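You operate a simulated robot arm through the tools that you are given. There is no shell and no other tool. Be economical: measure what you need, move in short steps, check, and stop when the job is done.

The job below is to be done with a simulated robot arm. You get a single attempt, and the scene is never put back.

## Task
Mount the green cell in frame 3 and zero its dial.
Fine: cell on the platform, yoke over it, support wound down, then zero, in that order.

It is judged by the outcome, as a careful person would: the job done as asked, and still so three seconds after it is handed in. It fails if anything else is knocked over, pushed out of place, dropped, spilled or broken.

## Robot
A 7-joint arm with a two-finger parallel gripper on a trunk, on a base that drives. Base frame: it is fixed to the floor where the robot stands at the start and does not move with it; the origin is under the middle of the robot, x ahead of it, y to its left, z up. Lengths are in mm, angles in rad, forces in N, time in s.
With the tool pointing down near the work surface it reaches from about 220 to 740 mm from the robot's upright axis, wherever it stands. Its first joint turns from -2.897 to 2.897 rad. Places, roughly: frame 1 [700, 700, 1100]; frame 1 side knob [500, 700, 900]; frame 1 yoke [700, 800, 1200]; frame 2 [700, 400, 1100]; frame 2 side knob [500, 300, 900]; frame 2 yoke [700, 400, 1200]; frame 3 [700, 100, 1100]; frame 3 dial [700, 0, 1300]; frame 3 platform [700, 100, 1100]; frame 3 side knob [500, 0, 900]; frame 3 yoke [500, 100, 1100]. Payload 1.57 kg.
Tool frame: the origin (TCP) lies between the finger pads and is the grasp point; the fingertips stand 30 mm ahead of it; z points along the fingers, y is the line along which they close. Largest opening 110 mm; finger width 24, thickness 12; the body of the gripper, 48 by 112 mm, starts 78 mm behind the TCP.
Orientation is told as [roll, pitch, yaw] about the base's x, y, z axes, in that order, counted from this pose: with the fingers straight down and closing along the base's y, the tool's x points along the base's -x, its y along +y and its z along -z.

## Interface
- The arm moves only by the tool drive_tool. Its argument "plan" is a list of rows, each an object of numbers (a shift or turn left out is 0, a gripper value left out holds the last): "wx", "wy", "wz": the turn, a rotation vector about the base's x, y, z in rad; "dx", "dy", "dz": the shift along the base's x, y, z in mm; "fingers": the finger opening in mm, from 0 to 110. In form: [{"wx": .., "wy": .., "wz": .., "dx": .., "dy": .., "dz": .., "fingers": ..}, ...]. A call has 1 to 12 rows; each row shifts and turns the commanded pose from where the row before left it. Each row takes 0.2 s and may step no farther than 50 mm and 0.15 rad from the row before; otherwise, or with a gripper value out of range, the whole call is refused. Where a pose cannot be reached the arm comes as near as it can. A force on the tool above 90 N (or 10 N above the force at the start of the call, whichever is more), or a blocked arm, ends the call early, and 0.2 s more pass. Each finger travels about 45 mm/s and halts on what it meets, pressing with about 43 N; the grip force reading is that of the motor and also rises with nothing between the fingers. The clock runs only during rows and for 0.2 s after the last one: add rows that do not move to give the fingers time. It gives the time, the measured TCP pose, the force on the tool (base axes), the opening and the grip force at its end, in the units of the frame above (readings bear some noise), with the torque about the TCP (base axes, N m) and any sound that the robot's microphone picked up.
- Cameras (640 x 400 px; columns grow to the right, rows downward): "scene" is now at [27.5, 163.9, 1597.9]; the picture's right is [0.09, -1.00, 0.00], its down [-0.62, -0.06, -0.78] and it looks along [0.78, 0.07, -0.62] (base axes); focal length 295 px, centre (320, 200). "wrist" rides on the gripper at [70, 16, -141] in the tool frame; the picture's right is [-0.23, 0.97, 0.00], its down [-0.86, -0.20, -0.48] and it looks along [-0.47, -0.11, 0.88] (tool axes); focal length 222 px, centre (320, 200). There is no depth. A picture from a camera that has moved, and an enlarged one, comes with that camera's place and axes in the base frame and with its lens.
- grab_frame(camera): a new picture of that camera. The clock stands still meanwhile.
- slide_trunk(by): slides the trunk up (or, below 0, down) by that many mm; the arm and the scene camera ride with it, the base frame stays. It gives what a move gives, with no picture.
- base_move(legs): drives the robot by 1 to 6 legs, each [ahead, turn to the left] in mm and rad, along the robot's own axes; the way and the turn of a leg run together, so that a leg with both is an arc; at most 1500 mm and 3.142 rad a leg. The arm and the cameras ride along, it lands a little off, and it stops where it bumps. It gives what a move gives.
- head_to(pan, tilt): turns the head with the scene camera to pan (to the left, within 2.705 rad either way) and tilt (down, from -0.506 to 1.204), counted from straight ahead of the robot. It gives what a move gives.
- inspect(camera, box): a new picture of the part [left, top, right, bottom] of that camera's present view, enlarged. The clock stands still meanwhile.
- sign_off(): hands the job in; it is judged then, once.

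Work in short steps. Places have to be worked out from the pictures, the camera data and where the tool is seen: move nearer, look again, correct. Check each grasp and each placing, and mend what went wrong. You have 120 turns and 82 pictures in all, those below and enlarged ones among them. Open the gripper and draw the arm clear of the work before you hand the job in, unless the task says otherwise; then end with one line.

The tools are called as a command line: name --argument value ..., lists and objects as JSON in quotes. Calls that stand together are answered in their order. drive_tool: Moves the arm, as the interface text tells. Its arguments: {"type":"object","properties":{"plan":{"type":"array","items":{"type":"object","properties":{"wx":{"type":"number"},"wy":{"type":"number"},"wz":{"type":"number"},"dx":{"type":"number"},"dy":{"type":"number"},"dz":{"type":"number"},"fingers":{"type":"number"}}}}},"required":["plan"]} The other tools are called the same way: slide_trunk (by) slides the trunk up or down; base_move (legs) drives the base; head_to (pan, tilt) turns the head that bears the scene camera; grab_frame (camera) takes a picture; inspect (camera, box) takes an enlarged picture of a part of a camera's view; sign_off () hands the job in.

At the start:

```text
time_s: 0.0
tcp_pos: [481.1, 76.1, 1150.3]
tcp_rot: [-0.001, 0.001, 0.0]
force: [0.9, 0.1, -0.4]
ft_torque: [0.0, 0.02, -0.01]
opening: 110.2
finger_force: 0.1
trunk travel left (down, up): [-525.0, 65.0]
robot x, y, heading: [-1.9, -5.4, 0.003]
head pan, tilt: [0.093, 0.67]
```

scene: 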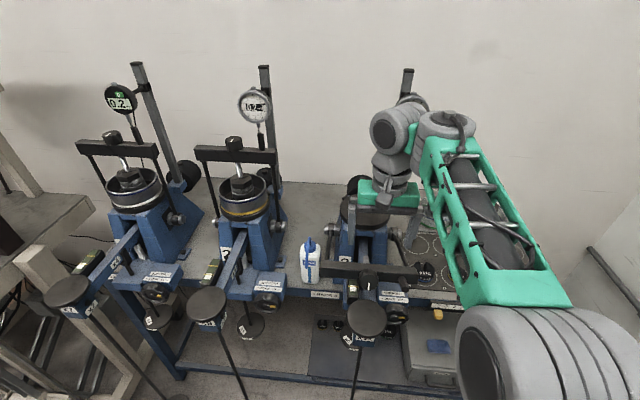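
wrist: 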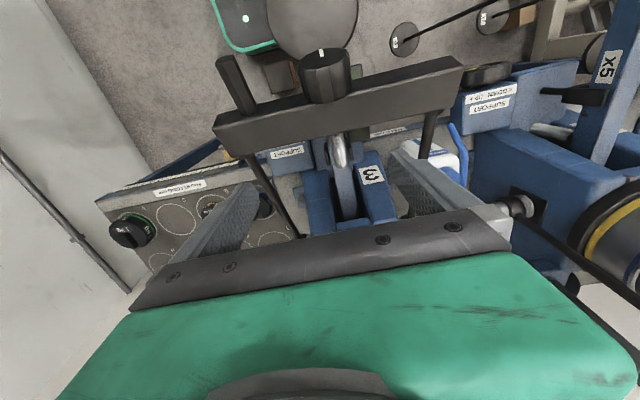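

The arm blocks much of frame 3, so I take enlarged views first to read the labels and find the green cell.

inspect --camera "scene" --box '[280, 160, 480, 360]'

inspect --camera "wrist" --box '[90, 0, 490, 260]'

inspect --camera "scene" --box '[60, 60, 300, 340]'

```text
2.00 times, centred on (380, 260) of scene
camera zoom: at [27.5, 163.9, 1597.9], right [0.09, -1.0, 0.0], down [-0.62, -0.06, -0.78], along [0.78, 0.07, -0.62], focal length 590 px, centre (200, 80)
```

zoom: 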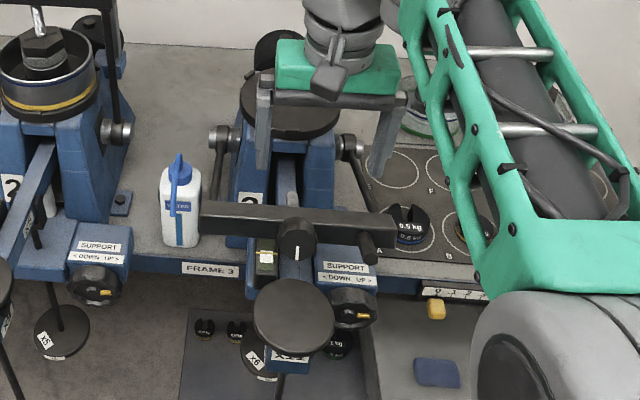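

```text
1.54 times, centred on (290, 130) of wrist
camera zoom: at [411.9, 93.2, 1291.6], right [0.23, 0.97, 0.0], down [0.86, -0.2, 0.48], along [0.47, -0.11, -0.88], focal length 342 px, centre (366, 308)
```

zoom: 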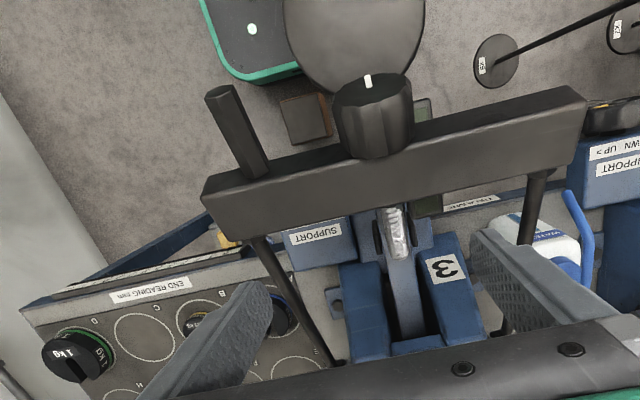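

```text
1.43 times, centred on (180, 200) of scene
camera zoom: at [27.5, 163.9, 1597.9], right [0.09, -1.0, 0.0], down [-0.62, -0.06, -0.78], along [0.78, 0.07, -0.62], focal length 421 px, centre (520, 200)
```

zoom: 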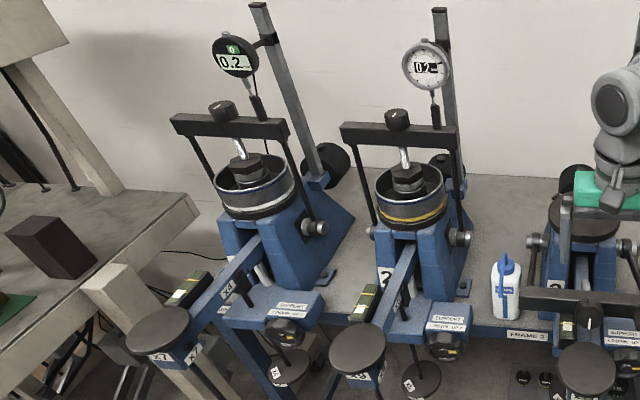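

The yoke of frame 3 lies tipped forward. Something with a green band stands behind the arm on the bench at right. I raise the arm and pull it back to clear the view.

drive_tool --plan '[{"dz": 50}, {"dz": 50}, {"dz": 50}, {"dz": 50}, {"dz": 30, "dx": -30, "dy": 30}, {"dx": -30, "dy": 40}, {"dx": -30, "dy": 40}, {"dy": 50}, {"dy": 50}, {"dy": 50}]'

grab_frame --camera "scene"

```text
refused: row 5 steps farther than a row can; nothing moved
```

```text
76 pictures are left
camera scene: at [27.5, 163.9, 1597.9], right [0.09, -1.0, 0.0], down [-0.62, -0.06, -0.78], along [0.78, 0.07, -0.62], focal length 295 px, centre (320, 200)
```

scene: 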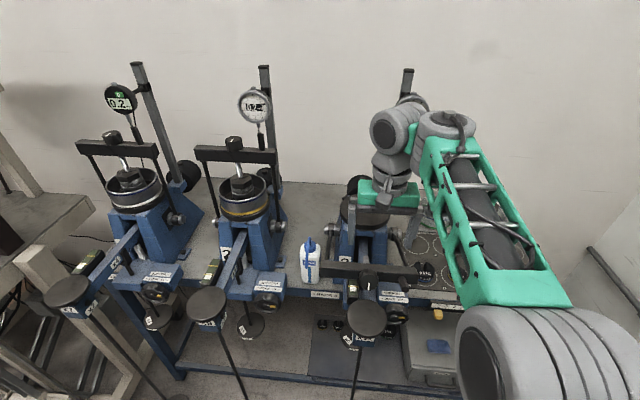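

That call was refused for one overlong row, so I shorten the steps.

drive_tool --plan '[{"dz": 50}, {"dz": 50}, {"dz": 50}, {"dz": 50}, {"dx": -30, "dy": 30}, {"dx": -20, "dy": 40}, {"dx": -20, "dy": 40}, {"dy": 50}, {"dy": 50}, {"dy": 50}]'

grab_frame --camera "scene"

```text
time_s: 0.6
tcp_pos: [457.3, 73.2, 1120.1]
tcp_rot: [-0.027, 0.245, 0.035]
force: [11.4, 0.6, 4.7]
ft_torque: [0.36, -0.34, -0.79]
opening: 109.1
finger_force: 0.2
trunk travel left (down, up): [-525.0, 65.0]
robot x, y, heading: [4.0, 0.9, -0.004]
head pan, tilt: [0.093, 0.67]
stopped in row 2: the force on the tool passed its limit at 391 N (the readings are from after the stop); the commanded pose is now the measured one
```

```text
75 pictures are left
camera scene: at [27.5, 164.0, 1597.7], right [0.09, -1.0, 0.0], down [-0.62, -0.06, -0.78], along [0.78, 0.07, -0.62], focal length 295 px, centre (320, 200)
```

scene: 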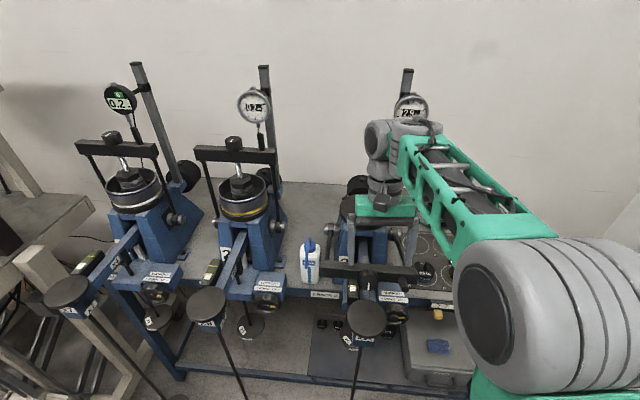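

Something blocked the arm while it was rising. I look through the wrist camera and zoom on the dial area before moving on.

inspect --camera "scene" --box '[300, 60, 500, 310]'

grab_frame --camera "wrist"

```text
1.60 times, centred on (400, 185) of scene
camera zoom: at [27.5, 164.0, 1597.7], right [0.09, -1.0, 0.0], down [-0.62, -0.06, -0.78], along [0.78, 0.07, -0.62], focal length 472 px, centre (192, 224)
```

zoom: 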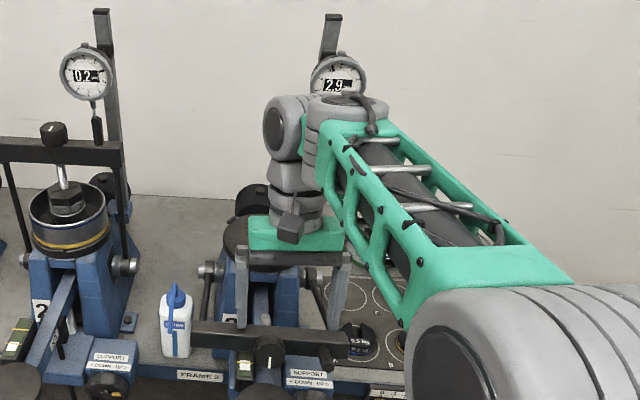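

```text
73 pictures are left
camera wrist: at [423.3, 94.0, 1274.1], right [0.18, 0.98, -0.08], down [0.95, -0.15, 0.26], along [0.24, -0.12, -0.96], focal length 222 px, centre (320, 200)
```

wrist: 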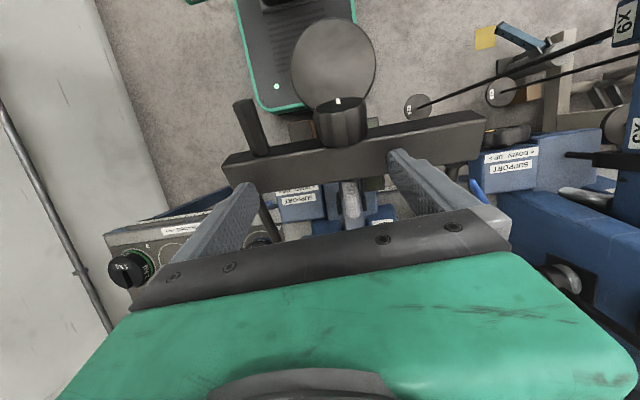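

The tool seems clear, so the elbow probably met the robot's own body. I lift with the trunk, then back the base away to look from a clear position.

slide_trunk --by 60

base_move --legs '[[-300, 0]]'

grab_frame --camera "scene"

```text
time_s: 1.6
tcp_pos: [456.4, 74.6, 1179.4]
tcp_rot: [-0.028, 0.251, 0.038]
force: [-0.7, 0.3, -0.2]
ft_torque: [0.03, 0.02, 0.0]
opening: 109.9
finger_force: 0.1
trunk travel left (down, up): [-585.0, 5.0]
robot x, y, heading: [0.8, -2.4, 0.002]
head pan, tilt: [0.093, 0.67]
```

```text
time_s: 3.6
tcp_pos: [149.4, 73.6, 1179.5]
tcp_rot: [-0.026, 0.251, 0.04]
force: [0.2, 0.5, -0.2]
ft_torque: [0.01, -0.01, 0.01]
opening: 109.8
finger_force: 0.0
trunk travel left (down, up): [-585.0, 5.0]
robot x, y, heading: [-303.4, -0.6, 0.003]
head pan, tilt: [0.093, 0.67]
```

```text
72 pictures are left
camera scene: at [-279.1, 164.3, 1657.9], right [0.09, -1.0, 0.0], down [-0.62, -0.06, -0.78], along [0.78, 0.07, -0.62], focal length 295 px, centre (320, 200)
```

scene: 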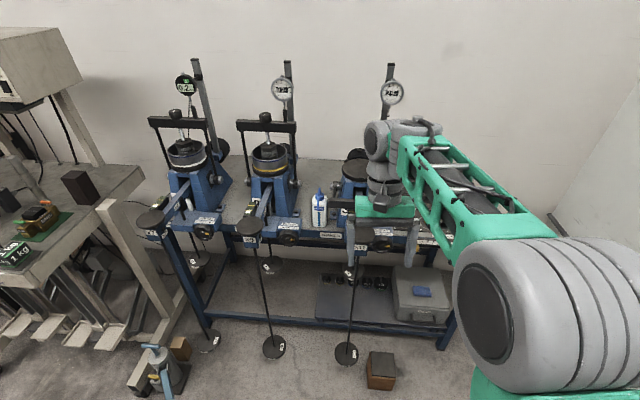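

I straighten the tool and lower the arm to the right, in the free space in front of the bench, to clear the head's view.

drive_tool --plan '[{"wy": -0.12, "dz": -30}, {"wy": -0.13, "dz": -30}, {"dz": -45}, {"dz": -45, "dy": -20}, {"dy": -45}, {"dy": -45}, {"dy": -45}, {"dy": -45}]'

grab_frame --camera "scene"

```text
time_s: 5.4
tcp_pos: [150.6, -126.7, 1030.6]
tcp_rot: [-0.036, 0.0, 0.037]
force: [-1.3, -0.1, -0.5]
ft_torque: [0.0, 0.0, -0.02]
opening: 109.8
finger_force: 0.1
trunk travel left (down, up): [-585.0, 5.0]
robot x, y, heading: [-304.0, 0.5, -0.004]
head pan, tilt: [0.093, 0.67]
```

```text
71 pictures are left
camera scene: at [-278.2, 163.6, 1657.9], right [0.09, -1.0, 0.0], down [-0.62, -0.06, -0.78], along [0.78, 0.07, -0.62], focal length 295 px, centre (320, 200)
```

scene: 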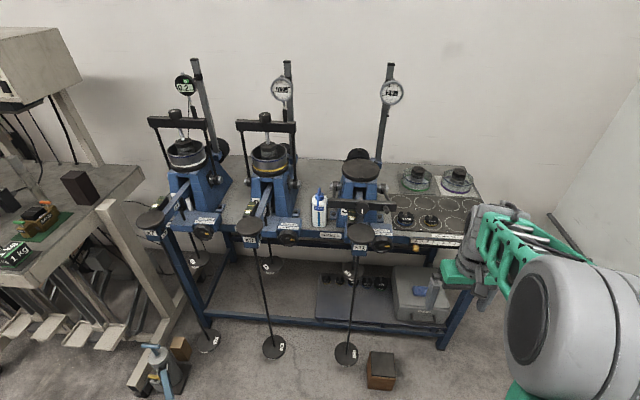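

Now the right end of the bench shows two cells. I zoom in on them and on the frame.

inspect --camera "scene" --box '[385, 150, 495, 250]'

inspect --camera "scene" --box '[300, 60, 420, 260]'

```text
4.00 times, centred on (440, 200) of scene
camera zoom: at [-278.2, 163.6, 1657.9], right [0.09, -1.0, 0.0], down [-0.62, -0.06, -0.78], along [0.78, 0.07, -0.62], focal length 1179 px, centre (-160, 200)
```

zoom: 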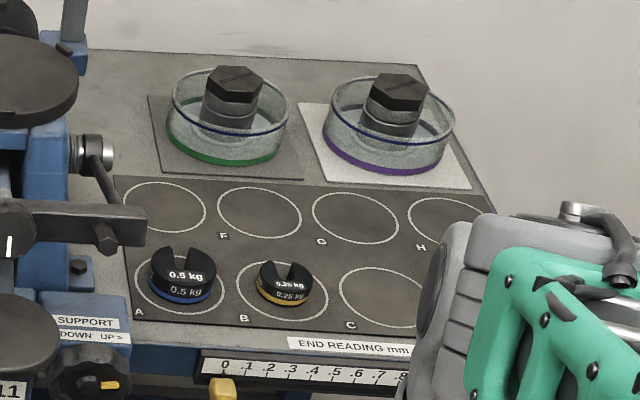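

```text
2.00 times, centred on (360, 160) of scene
camera zoom: at [-278.2, 163.6, 1657.9], right [0.09, -1.0, 0.0], down [-0.62, -0.06, -0.78], along [0.78, 0.07, -0.62], focal length 590 px, centre (240, 280)
```

zoom: 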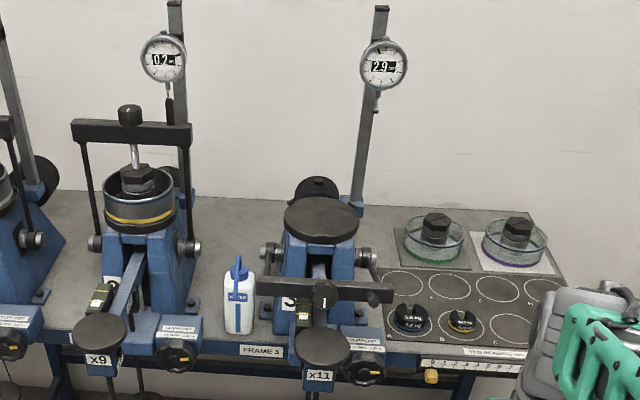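

The green cell stands on the grey pad at the back right of the tray, with a hexagonal cap in its middle. I raise the tool somewhat and drive up to the bench so the wrist camera can look at it.

drive_tool --plan '[{"dz": 40}, {"dz": 40}, {"dz": 30}, {"wx": 0.036, "wz": -0.037}]'

base_move --legs '[[400, 0]]'

grab_frame --camera "wrist"

grab_frame --camera "scene"

```text
time_s: 6.4
tcp_pos: [151.2, -125.1, 1141.2]
tcp_rot: [0.0, 0.002, -0.001]
force: [1.0, -0.2, 1.1]
ft_torque: [0.02, 0.0, 0.03]
opening: 110.3
finger_force: 0.1
trunk travel left (down, up): [-585.0, 5.0]
robot x, y, heading: [-307.9, -2.5, -0.001]
head pan, tilt: [0.093, 0.67]
```

```text
time_s: 8.7
tcp_pos: [502.3, -124.3, 1140.2]
tcp_rot: [-0.001, 0.003, 0.006]
force: [0.7, -0.1, -0.8]
ft_torque: [0.0, -0.03, -0.03]
opening: 110.1
finger_force: 0.1
trunk travel left (down, up): [-585.0, 5.0]
robot x, y, heading: [48.1, -2.8, 0.006]
head pan, tilt: [0.093, 0.67]
stopped in leg 1: the robot was blocked; the commanded pose is now the measured one
```

```text
68 pictures are left
camera wrist: at [432.3, -107.4, 1282.4], right [0.22, 0.98, 0.0], down [0.86, -0.19, 0.48], along [0.46, -0.11, -0.88], focal length 222 px, centre (320, 200)
```

wrist: 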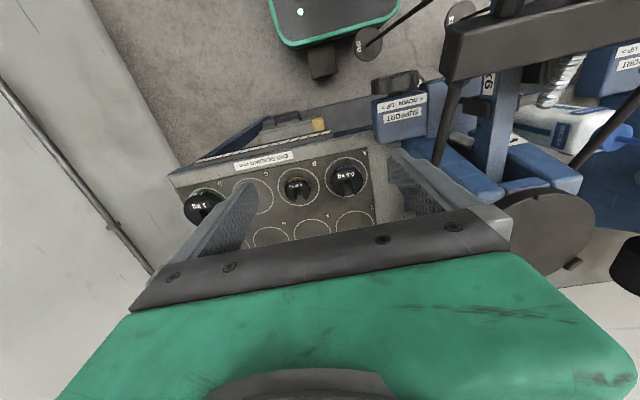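

```text
67 pictures are left
camera scene: at [71.0, 162.9, 1657.9], right [0.1, -1.0, 0.0], down [-0.62, -0.06, -0.78], along [0.78, 0.08, -0.62], focal length 295 px, centre (320, 200)
```

scene: 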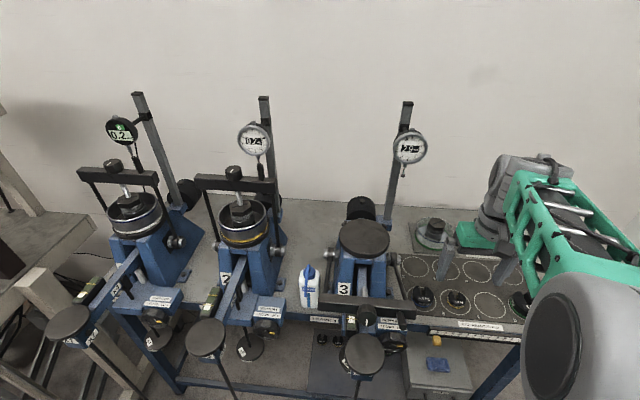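

By triangulation the platform is near (672, 98, 1052), and the green cell near (850, -175) on a bench surface at about z 865. That is too far for this stance, and a box on the floor at about (360, -90) stops the base. I go around the box on the right side.

base_move --legs '[[-150, 0], [0, -1.571], [395, 0], [0, 1.571], [280, 0]]'

grab_frame --camera "scene"

grab_frame --camera "wrist"

```text
time_s: 21.5
tcp_pos: [626.0, -541.3, 1139.8]
tcp_rot: [-0.001, 0.003, -0.016]
force: [-0.3, -0.3, 0.0]
ft_torque: [0.0, 0.01, 0.03]
opening: 109.8
finger_force: 0.1
trunk travel left (down, up): [-585.0, 5.0]
robot x, y, heading: [173.1, -407.1, -0.014]
head pan, tilt: [0.093, 0.67]
```

```text
66 pictures are left
camera scene: at [201.3, -244.2, 1657.9], right [0.08, -1.0, 0.0], down [-0.62, -0.05, -0.78], along [0.78, 0.06, -0.62], focal length 295 px, centre (320, 200)
```

scene: 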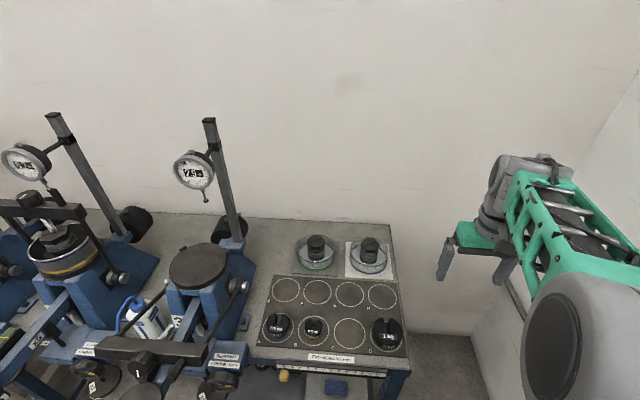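

```text
65 pictures are left
camera wrist: at [556.2, -522.5, 1282.0], right [0.24, 0.97, 0.0], down [0.85, -0.21, 0.48], along [0.46, -0.12, -0.88], focal length 222 px, centre (320, 200)
```

wrist: 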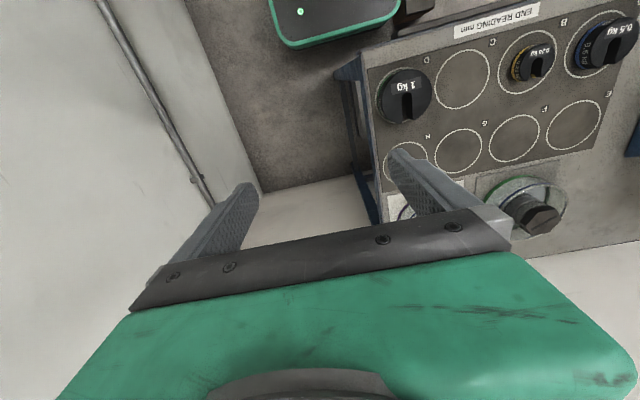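

The hex cap of the green cell comes out near (885, -176, 918). I move the tool toward it at a safe height and drive the base a little nearer.

base_move --legs '[[80, 0]]'

drive_tool --plan '[{"dy": 50}, {"dy": 50}, {"dy": 50}, {"dy": 50}, {"dy": 50}, {"dy": 50}, {"dy": 45}, {"dx": 40}, {"dx": 40}]'

grab_frame --camera "wrist"

grab_frame --camera "scene"

```text
time_s: 22.5
tcp_pos: [707.1, -541.3, 1139.1]
tcp_rot: [0.001, 0.004, -0.016]
force: [0.4, -0.6, 0.4]
ft_torque: [-0.01, 0.02, -0.01]
opening: 109.8
finger_force: 0.0
trunk travel left (down, up): [-585.0, 5.0]
robot x, y, heading: [254.0, -412.5, -0.015]
head pan, tilt: [0.093, 0.67]
```

```text
time_s: 24.5
tcp_pos: [787.1, -197.2, 1140.7]
tcp_rot: [0.0, 0.002, -0.014]
force: [-0.6, 0.9, 0.3]
ft_torque: [0.03, 0.02, 0.02]
opening: 110.2
finger_force: 0.1
trunk travel left (down, up): [-585.0, 5.0]
robot x, y, heading: [252.1, -408.3, -0.016]
head pan, tilt: [0.093, 0.67]
```

```text
64 pictures are left
camera wrist: at [718.8, -178.9, 1280.9], right [0.24, 0.97, 0.0], down [0.85, -0.21, 0.48], along [0.46, -0.12, -0.88], focal length 222 px, centre (320, 200)
```

wrist: 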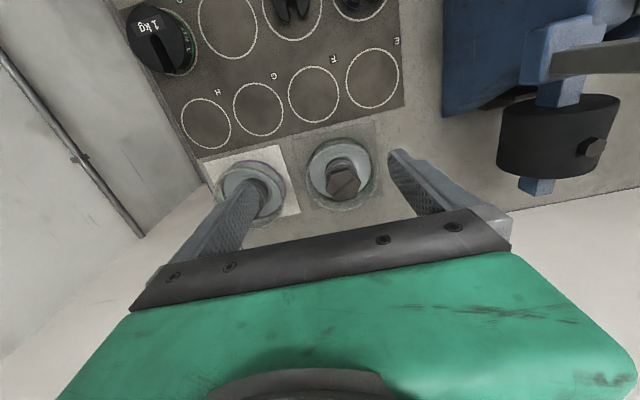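

```text
63 pictures are left
camera scene: at [282.6, -245.2, 1657.8], right [0.08, -1.0, 0.0], down [-0.62, -0.05, -0.78], along [0.78, 0.06, -0.62], focal length 295 px, centre (320, 200)
```

scene: 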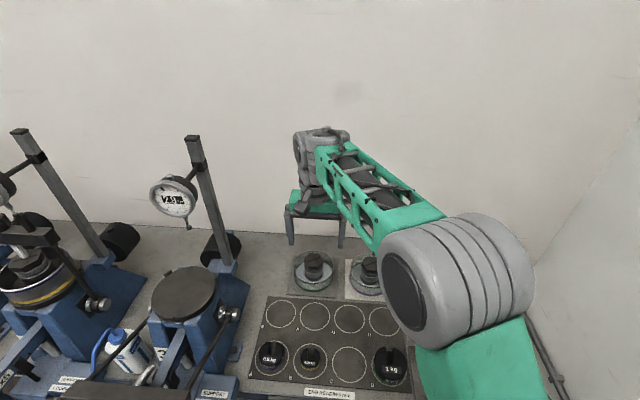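

The cell is now below the camera, and the hex top is near (880, -180). I zoom in to see the hex orientation and how deep the cap is.

inspect --camera "wrist" --box '[280, 120, 400, 220]'

inspect --camera "scene" --box '[280, 235, 360, 300]'

inspect --camera "scene" --box '[80, 120, 270, 400]'

```text
4.00 times, centred on (340, 170) of wrist
camera zoom: at [718.8, -178.9, 1280.9], right [0.24, 0.97, 0.0], down [0.85, -0.21, 0.48], along [0.46, -0.12, -0.88], focal length 888 px, centre (240, 320)
```

zoom: 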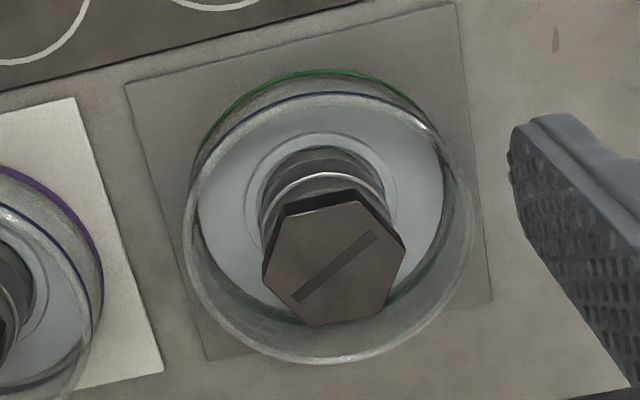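

```text
6.15 times, centred on (320, 268) of scene
camera zoom: at [282.6, -245.2, 1657.8], right [0.08, -1.0, 0.0], down [-0.62, -0.05, -0.78], along [0.78, 0.06, -0.62], focal length 1814 px, centre (320, -215)
```

zoom: 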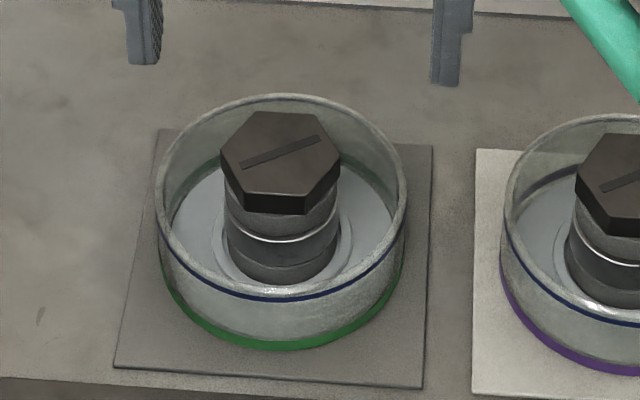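

```text
1.43 times, centred on (175, 260) of scene
camera zoom: at [282.6, -245.2, 1657.8], right [0.08, -1.0, 0.0], down [-0.62, -0.05, -0.78], along [0.78, 0.06, -0.62], focal length 421 px, centre (527, 114)
```

zoom: 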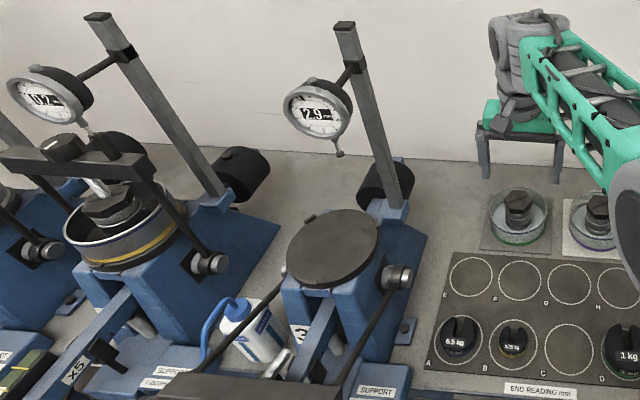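

I work out the hex top at (881, -180, 937), with flats at ±30° from the tool's closing line. I yaw the tool 30°, narrow the fingers to fit inside the glass, move above the cell and look again.

drive_tool --plan '[{"wz": 0.14, "dx": 31, "dy": 6, "fingers": 88}, {"wz": 0.14, "dx": 31, "dy": 6}, {"wz": 0.14, "dx": 31, "dy": 5}, {"wz": 0.117}, {"dz": -50}, {"dz": -50}, {}]'

grab_frame --camera "wrist"

inspect --camera "scene" --box '[260, 200, 380, 300]'

```text
time_s: 26.1
tcp_pos: [880.3, -181.0, 1039.1]
tcp_rot: [0.0, 0.002, 0.522]
force: [0.3, -1.3, 0.6]
ft_torque: [0.02, 0.01, 0.04]
opening: 87.9
finger_force: 0.0
trunk travel left (down, up): [-585.0, 5.0]
robot x, y, heading: [253.1, -412.5, -0.014]
head pan, tilt: [0.093, 0.67]
```

```text
59 pictures are left
camera wrist: at [812.0, -199.9, 1181.1], right [-0.29, 0.96, 0.0], down [0.84, 0.25, 0.48], along [0.46, 0.14, -0.88], focal length 222 px, centre (320, 200)
```

wrist: 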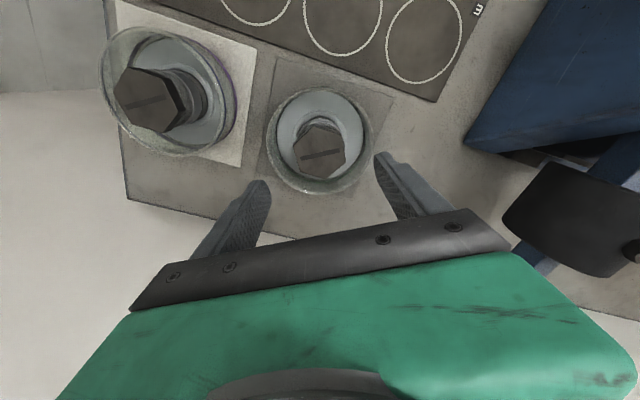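

```text
4.00 times, centred on (320, 250) of scene
camera zoom: at [281.6, -245.4, 1657.9], right [0.08, -1.0, 0.0], down [-0.62, -0.05, -0.78], along [0.78, 0.06, -0.62], focal length 1179 px, centre (320, 0)
```

zoom: 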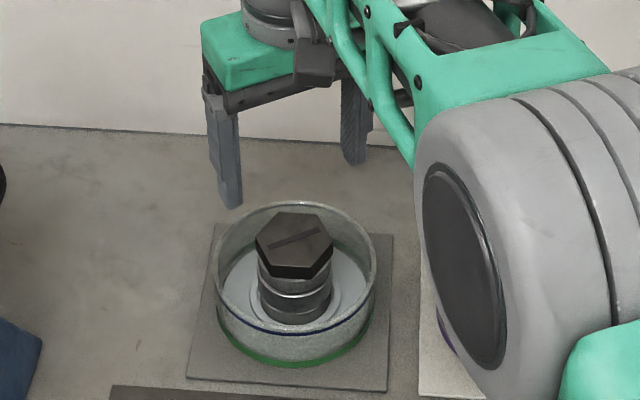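

The hex centre checks out at (880, -180), and two flats face the fingers. I descend until the TCP is at z ~926.

drive_tool --plan '[{"dz": -40}, {"dz": -40}, {"dz": -20}, {"dz": -13}, {}]'

inspect --camera "wrist" --box '[200, 100, 440, 250]'

inspect --camera "scene" --box '[260, 200, 380, 300]'

```text
time_s: 27.3
tcp_pos: [879.8, -179.1, 927.4]
tcp_rot: [0.0, 0.004, 0.524]
force: [0.0, -0.1, -0.1]
ft_torque: [0.0, -0.04, 0.01]
opening: 87.9
finger_force: 0.0
trunk travel left (down, up): [-585.0, 5.0]
robot x, y, heading: [250.8, -409.6, -0.018]
head pan, tilt: [0.093, 0.67]
```

```text
2.67 times, centred on (320, 175) of wrist
camera zoom: at [811.6, -199.0, 1068.3], right [-0.29, 0.96, 0.0], down [0.84, 0.25, 0.48], along [0.46, 0.14, -0.88], focal length 592 px, centre (320, 267)
```

zoom: 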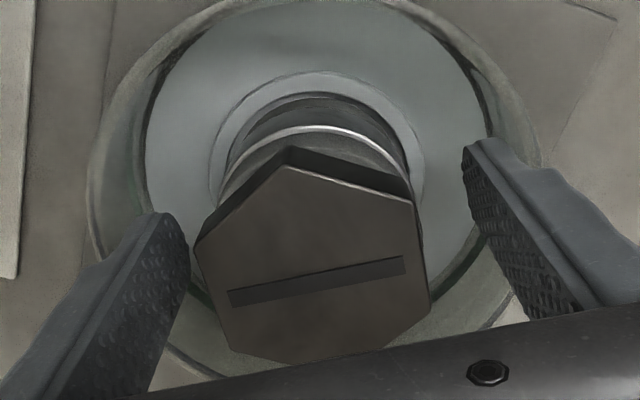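

```text
4.00 times, centred on (320, 250) of scene
camera zoom: at [281.7, -245.3, 1657.9], right [0.08, -1.0, 0.0], down [-0.62, -0.05, -0.78], along [0.78, 0.06, -0.62], focal length 1179 px, centre (320, 0)
```

zoom: 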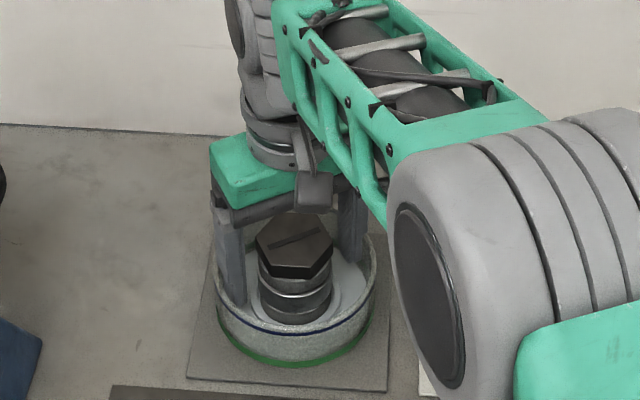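

The fingers straddle the hex inside the glass. I close on it.

drive_tool --plan '[{"fingers": 40}, {}, {}, {}]'

drive_tool --plan '[{"dz": 8}, {"dz": 7}, {}]'

inspect --camera "scene" --box '[260, 200, 380, 300]'

```text
time_s: 28.3
tcp_pos: [881.5, -180.8, 926.7]
tcp_rot: [0.001, 0.003, 0.519]
force: [3.2, -4.4, 0.1]
ft_torque: [-0.61, -0.48, -0.11]
opening: 57.7
finger_force: 33.8
trunk travel left (down, up): [-585.0, 5.0]
robot x, y, heading: [253.6, -411.4, -0.016]
head pan, tilt: [0.093, 0.67]
```

```text
time_s: 29.1
tcp_pos: [879.4, -178.7, 940.6]
tcp_rot: [0.0, 0.005, 0.522]
force: [0.2, -0.7, -8.3]
ft_torque: [-0.12, -0.02, -0.02]
opening: 57.1
finger_force: 43.2
trunk travel left (down, up): [-585.0, 5.0]
robot x, y, heading: [254.1, -406.5, -0.013]
head pan, tilt: [0.093, 0.67]
```

```text
4.00 times, centred on (320, 250) of scene
camera zoom: at [282.5, -245.0, 1657.8], right [0.08, -1.0, 0.0], down [-0.62, -0.05, -0.78], along [0.78, 0.06, -0.62], focal length 1179 px, centre (320, 0)
```

zoom: 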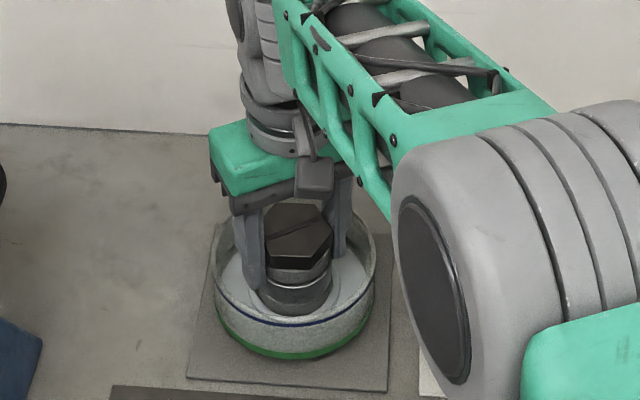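

The whole cell came up (about 0.85 kg), held by the hex. On the platform, though, a vertical wrist would foul the dial, which hangs at about (656, 27, 1280–1370). I put the cell back on its pad and re-grip it with the tool leaning back about its closing axis, so the flats are still gripped squarely.

drive_tool --plan '[{"dz": -7}, {"dz": -6}, {}]'

drive_tool --plan '[{"fingers": 72}, {}, {}, {"dz": 4}, {"wx": 0.0625, "wy": -0.10825}, {"wx": 0.0625, "wy": -0.10825}, {"wx": 0.0625, "wy": -0.10825}, {"wx": 0.0625, "wy": -0.10825}, {}]'

grab_frame --camera "wrist"

inspect --camera "scene" --box '[260, 200, 380, 300]'

```text
time_s: 29.9
tcp_pos: [880.5, -179.1, 928.7]
tcp_rot: [-0.001, 0.003, 0.521]
force: [-2.9, 0.5, -0.6]
ft_torque: [-0.2, 0.65, 0.06]
opening: 55.5
finger_force: 43.2
trunk travel left (down, up): [-585.0, 5.0]
robot x, y, heading: [255.4, -409.4, -0.013]
head pan, tilt: [0.093, 0.67]
```

```text
time_s: 31.9
tcp_pos: [879.1, -180.6, 932.8]
tcp_rot: [0.002, -0.496, 0.522]
force: [-0.6, 1.2, 0.5]
ft_torque: [0.01, 0.01, 0.01]
opening: 72.1
finger_force: 0.0
trunk travel left (down, up): [-585.0, 5.0]
robot x, y, heading: [251.6, -406.4, -0.015]
head pan, tilt: [0.093, 0.67]
```

```text
54 pictures are left
camera wrist: at [759.9, -229.0, 1023.9], right [-0.31, 0.94, 0.11], down [0.55, 0.09, 0.83], along [0.77, 0.32, -0.55], focal length 222 px, centre (320, 200)
```

wrist: 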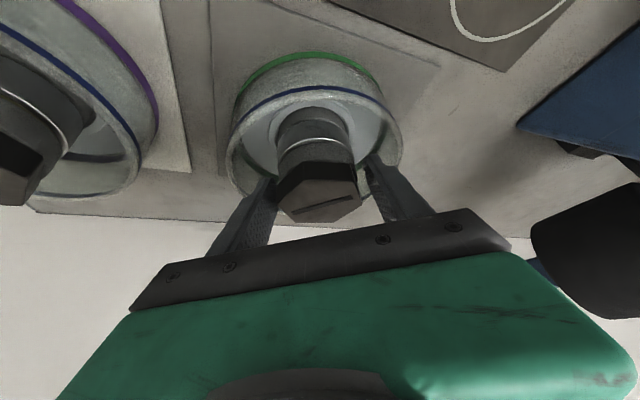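

```text
4.00 times, centred on (320, 250) of scene
camera zoom: at [281.7, -245.4, 1657.9], right [0.08, -1.0, 0.0], down [-0.62, -0.05, -0.78], along [0.78, 0.06, -0.62], focal length 1179 px, centre (320, 0)
```

zoom: 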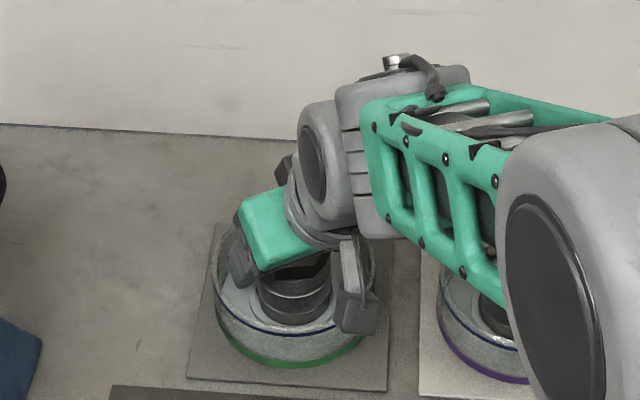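

The re-grip pose is clear all around. I lower slightly and close.

drive_tool --plan '[{"dz": -5}, {"fingers": 40}, {}, {}, {}]'

drive_tool --plan '[{"dz": 10}, {"dz": 20}, {"dz": 30}, {}]'

grab_frame --camera "wrist"

```text
time_s: 33.1
tcp_pos: [879.4, -179.9, 927.8]
tcp_rot: [0.0, -0.497, 0.522]
force: [0.6, -0.8, -0.1]
ft_torque: [-0.07, -0.44, 0.09]
opening: 55.6
finger_force: 41.3
trunk travel left (down, up): [-585.0, 5.0]
robot x, y, heading: [253.2, -409.3, -0.013]
head pan, tilt: [0.093, 0.67]
```

```text
time_s: 34.1
tcp_pos: [879.1, -179.4, 986.3]
tcp_rot: [0.002, -0.497, 0.522]
force: [0.0, 0.5, -8.5]
ft_torque: [-0.01, 0.01, -0.02]
opening: 55.3
finger_force: 42.8
trunk travel left (down, up): [-585.0, 5.0]
robot x, y, heading: [250.1, -410.2, -0.017]
head pan, tilt: [0.093, 0.67]
```

```text
52 pictures are left
camera wrist: at [759.0, -228.5, 1077.5], right [-0.31, 0.94, 0.11], down [0.56, 0.09, 0.83], along [0.77, 0.32, -0.55], focal length 222 px, centre (320, 200)
```

wrist: 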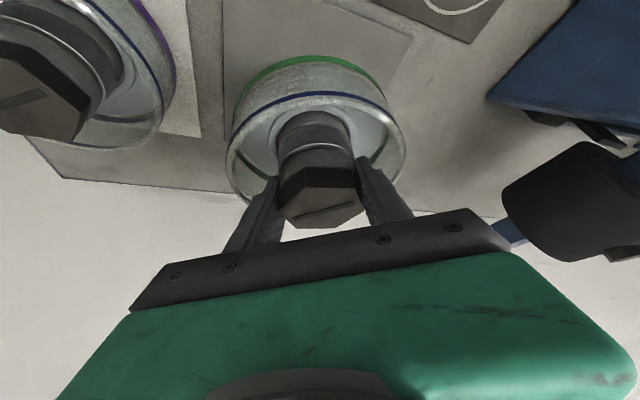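

The cell hangs level, with nearly zero torque. I raise it to about z 1180, yaw back to 0 and pull it in over the tray.

drive_tool --plan '[{"dz": 40}, {"dz": 40}, {"dz": 40}, {"dz": 40}, {"dz": 34}, {"dx": -30, "dy": -15, "wz": -0.13}, {"dx": -35, "dy": -20, "wz": -0.13}, {"dx": -35, "dy": -20, "wz": -0.13}, {"dx": -35, "dy": -20, "wz": -0.13}, {}]'

grab_frame --camera "scene"

```text
time_s: 36.3
tcp_pos: [745.9, -255.7, 1182.4]
tcp_rot: [0.002, -0.496, 0.0]
force: [-0.2, 0.0, -8.1]
ft_torque: [0.0, -0.01, -0.03]
opening: 55.1
finger_force: 42.7
trunk travel left (down, up): [-585.0, 5.0]
robot x, y, heading: [251.6, -405.2, -0.016]
head pan, tilt: [0.093, 0.67]
```

```text
51 pictures are left
camera scene: at [282.5, -245.1, 1657.8], right [0.08, -1.0, 0.0], down [-0.62, -0.05, -0.78], along [0.78, 0.06, -0.62], focal length 295 px, centre (320, 200)
```

scene: 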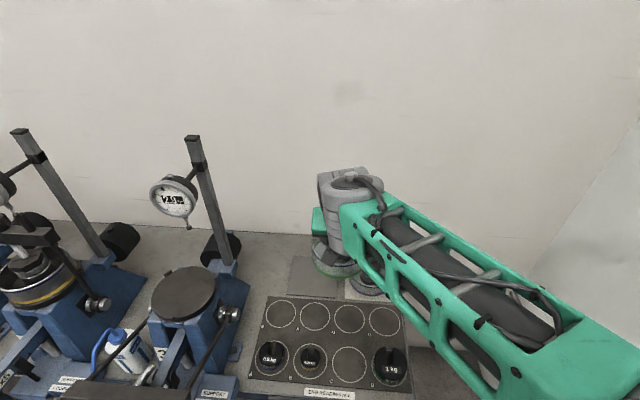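

The cell is safe at height. I drive back around to face frame 3.

base_move --legs '[[-340, 0], [0, 1.587], [408, 0], [0, -1.571], [90, 0]]'

grab_frame --camera "scene"

grab_frame --camera "wrist"

```text
time_s: 49.0
tcp_pos: [509.2, 164.8, 1180.6]
tcp_rot: [0.001, -0.495, 0.002]
force: [0.3, -0.9, -9.1]
ft_torque: [0.01, 0.01, 0.03]
opening: 55.4
finger_force: 42.7
trunk travel left (down, up): [-585.0, 5.0]
robot x, y, heading: [18.3, 11.7, -0.014]
head pan, tilt: [0.093, 0.67]
```

```text
50 pictures are left
camera scene: at [47.0, 175.3, 1657.8], right [0.08, -1.0, 0.0], down [-0.62, -0.05, -0.78], along [0.78, 0.06, -0.62], focal length 295 px, centre (320, 200)
```

scene: 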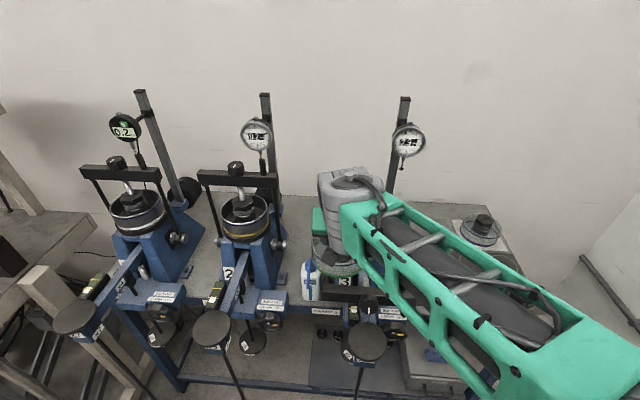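

```text
49 pictures are left
camera wrist: at [381.6, 181.9, 1272.6], right [0.2, 0.97, 0.11], down [0.53, -0.2, 0.83], along [0.83, -0.11, -0.55], focal length 222 px, centre (320, 200)
```

wrist: 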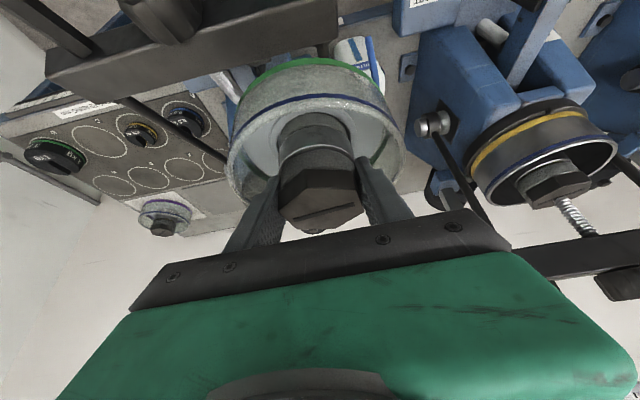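

I move over the platform at height, stopping to check before lowering.

drive_tool --plan '[{"dy": -33}, {"dy": -32}, {"dx": 35}, {"dx": 35}, {"dx": 35}, {"dx": 20}, {}]'

grab_frame --camera "scene"

grab_frame --camera "wrist"

```text
time_s: 50.6
tcp_pos: [635.8, 100.4, 1181.8]
tcp_rot: [0.001, -0.496, 0.003]
force: [-0.4, 1.0, -8.4]
ft_torque: [0.0, -0.01, 0.03]
opening: 55.1
finger_force: 43.1
trunk travel left (down, up): [-585.0, 5.0]
robot x, y, heading: [17.4, 11.1, -0.014]
head pan, tilt: [0.093, 0.67]
```

```text
48 pictures are left
camera scene: at [45.4, 175.1, 1657.8], right [0.08, -1.0, 0.0], down [-0.62, -0.05, -0.78], along [0.78, 0.06, -0.62], focal length 295 px, centre (320, 200)
```

scene: 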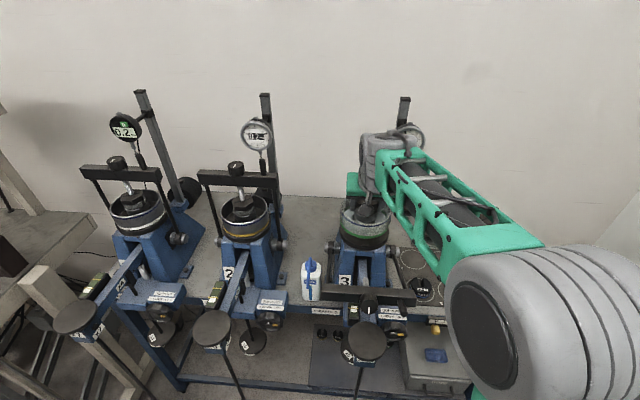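

```text
47 pictures are left
camera wrist: at [505.8, 117.5, 1273.3], right [0.2, 0.97, 0.11], down [0.53, -0.2, 0.83], along [0.83, -0.11, -0.55], focal length 222 px, centre (320, 200)
```

wrist: 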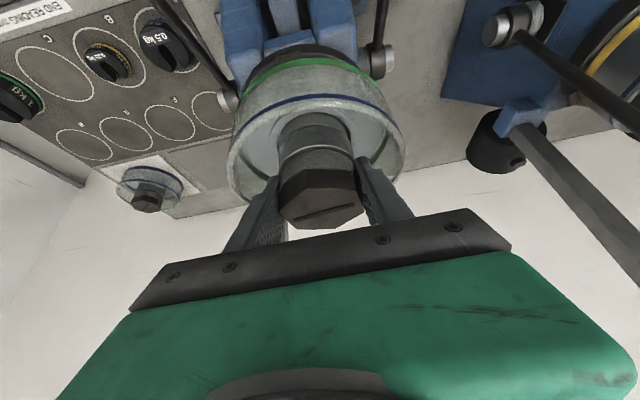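

I zoom in on the cell and platform to align them.

inspect --camera "scene" --box '[300, 110, 460, 300]'

inspect --camera "wrist" --box '[200, 20, 420, 180]'

```text
2.11 times, centred on (380, 205) of scene
camera zoom: at [45.4, 175.1, 1657.8], right [0.08, -1.0, 0.0], down [-0.62, -0.05, -0.78], along [0.78, 0.06, -0.62], focal length 621 px, centre (194, 190)
```

zoom: 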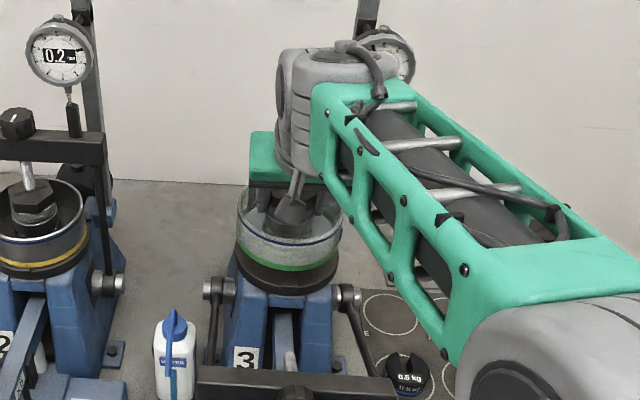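

```text
2.50 times, centred on (310, 100) of wrist
camera zoom: at [505.8, 117.5, 1273.3], right [0.2, 0.97, 0.11], down [0.53, -0.2, 0.83], along [0.83, -0.11, -0.55], focal length 555 px, centre (345, 450)
```

zoom: 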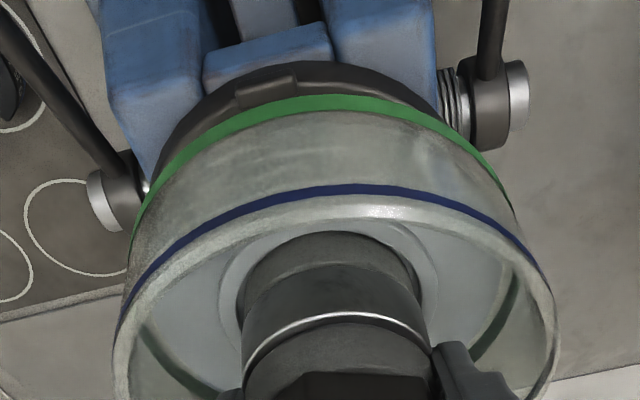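

Laterally they are aligned. I move forward 18 mm to x 654 and lower carefully toward contact, expected around TCP z 1124.

drive_tool --plan '[{"dx": 18}, {"dz": -20}, {"dz": -15}, {"dz": -6}, {}]'

inspect --camera "scene" --box '[330, 180, 420, 280]'

inspect --camera "wrist" --box '[200, 20, 420, 180]'

```text
time_s: 51.8
tcp_pos: [652.1, 101.2, 1140.7]
tcp_rot: [0.003, -0.496, 0.0]
force: [0.1, 0.3, -8.7]
ft_torque: [-0.02, 0.01, -0.01]
opening: 55.2
finger_force: 43.7
trunk travel left (down, up): [-585.0, 5.0]
robot x, y, heading: [13.7, 11.5, -0.02]
head pan, tilt: [0.093, 0.67]
```

```text
4.00 times, centred on (375, 230) of scene
camera zoom: at [45.6, 175.2, 1657.8], right [0.08, -1.0, 0.0], down [-0.62, -0.05, -0.78], along [0.78, 0.06, -0.62], focal length 1179 px, centre (100, 80)
```

zoom: 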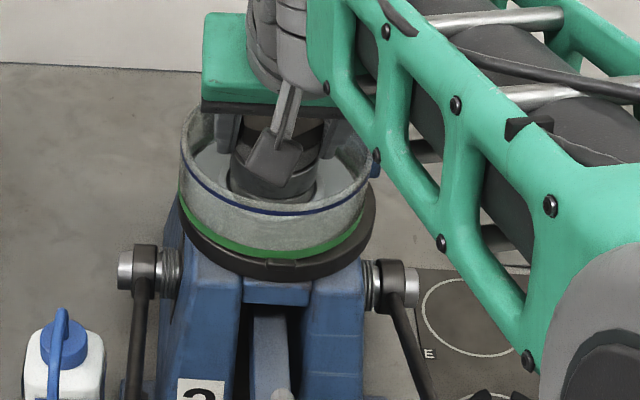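

```text
2.50 times, centred on (310, 100) of wrist
camera zoom: at [523.7, 117.6, 1231.6], right [0.2, 0.97, 0.11], down [0.53, -0.2, 0.83], along [0.83, -0.11, -0.55], focal length 555 px, centre (345, 450)
```

zoom: 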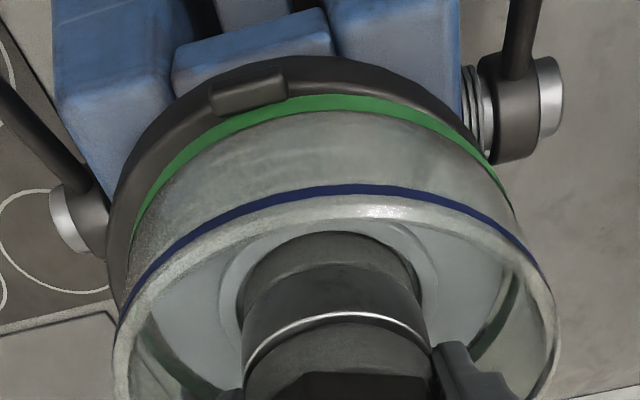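

The platform centre is about 4 mm to −y and 3 mm ahead of the cell. I correct for that and lower to contact.

drive_tool --plan '[{"dx": 3, "dy": -4}, {"dz": -6}, {"dz": -4}, {"dz": -3}, {}]'

```text
time_s: 53.0
tcp_pos: [656.2, 97.2, 1132.3]
tcp_rot: [0.003, -0.506, 0.002]
force: [5.4, -0.9, 32.8]
ft_torque: [-1.25, -0.12, 0.18]
opening: 55.6
finger_force: 42.5
trunk travel left (down, up): [-585.0, 5.0]
robot x, y, heading: [15.5, 9.2, -0.015]
head pan, tilt: [0.093, 0.67]
```

Contact came at TCP z ≈ 1132. I relax the push by 3 mm and look.

drive_tool --plan '[{"dz": 4}, {}]'

inspect --camera "scene" --box '[330, 180, 420, 280]'

inspect --camera "wrist" --box '[200, 20, 420, 180]'

```text
time_s: 53.6
tcp_pos: [655.1, 96.6, 1131.7]
tcp_rot: [0.003, -0.498, 0.002]
force: [8.1, -0.6, 19.0]
ft_torque: [-0.48, -1.18, 0.25]
opening: 55.2
finger_force: 42.8
trunk travel left (down, up): [-585.0, 5.0]
robot x, y, heading: [14.2, 9.0, -0.016]
head pan, tilt: [0.093, 0.67]
```

```text
4.00 times, centred on (375, 230) of scene
camera zoom: at [44.3, 175.0, 1657.8], right [0.08, -1.0, 0.0], down [-0.62, -0.05, -0.78], along [0.78, 0.06, -0.62], focal length 1179 px, centre (100, 80)
```

zoom: 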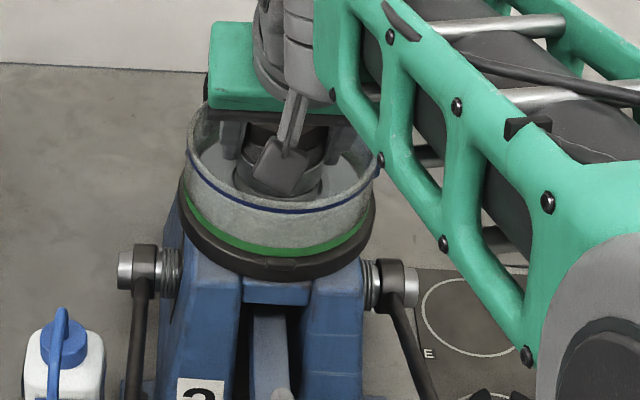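

```text
2.50 times, centred on (310, 100) of wrist
camera zoom: at [526.1, 113.2, 1223.3], right [0.2, 0.97, 0.11], down [0.52, -0.2, 0.83], along [0.83, -0.11, -0.55], focal length 555 px, centre (345, 450)
```

zoom: 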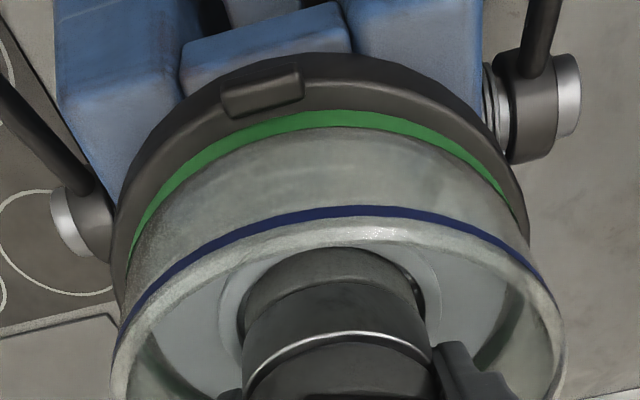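

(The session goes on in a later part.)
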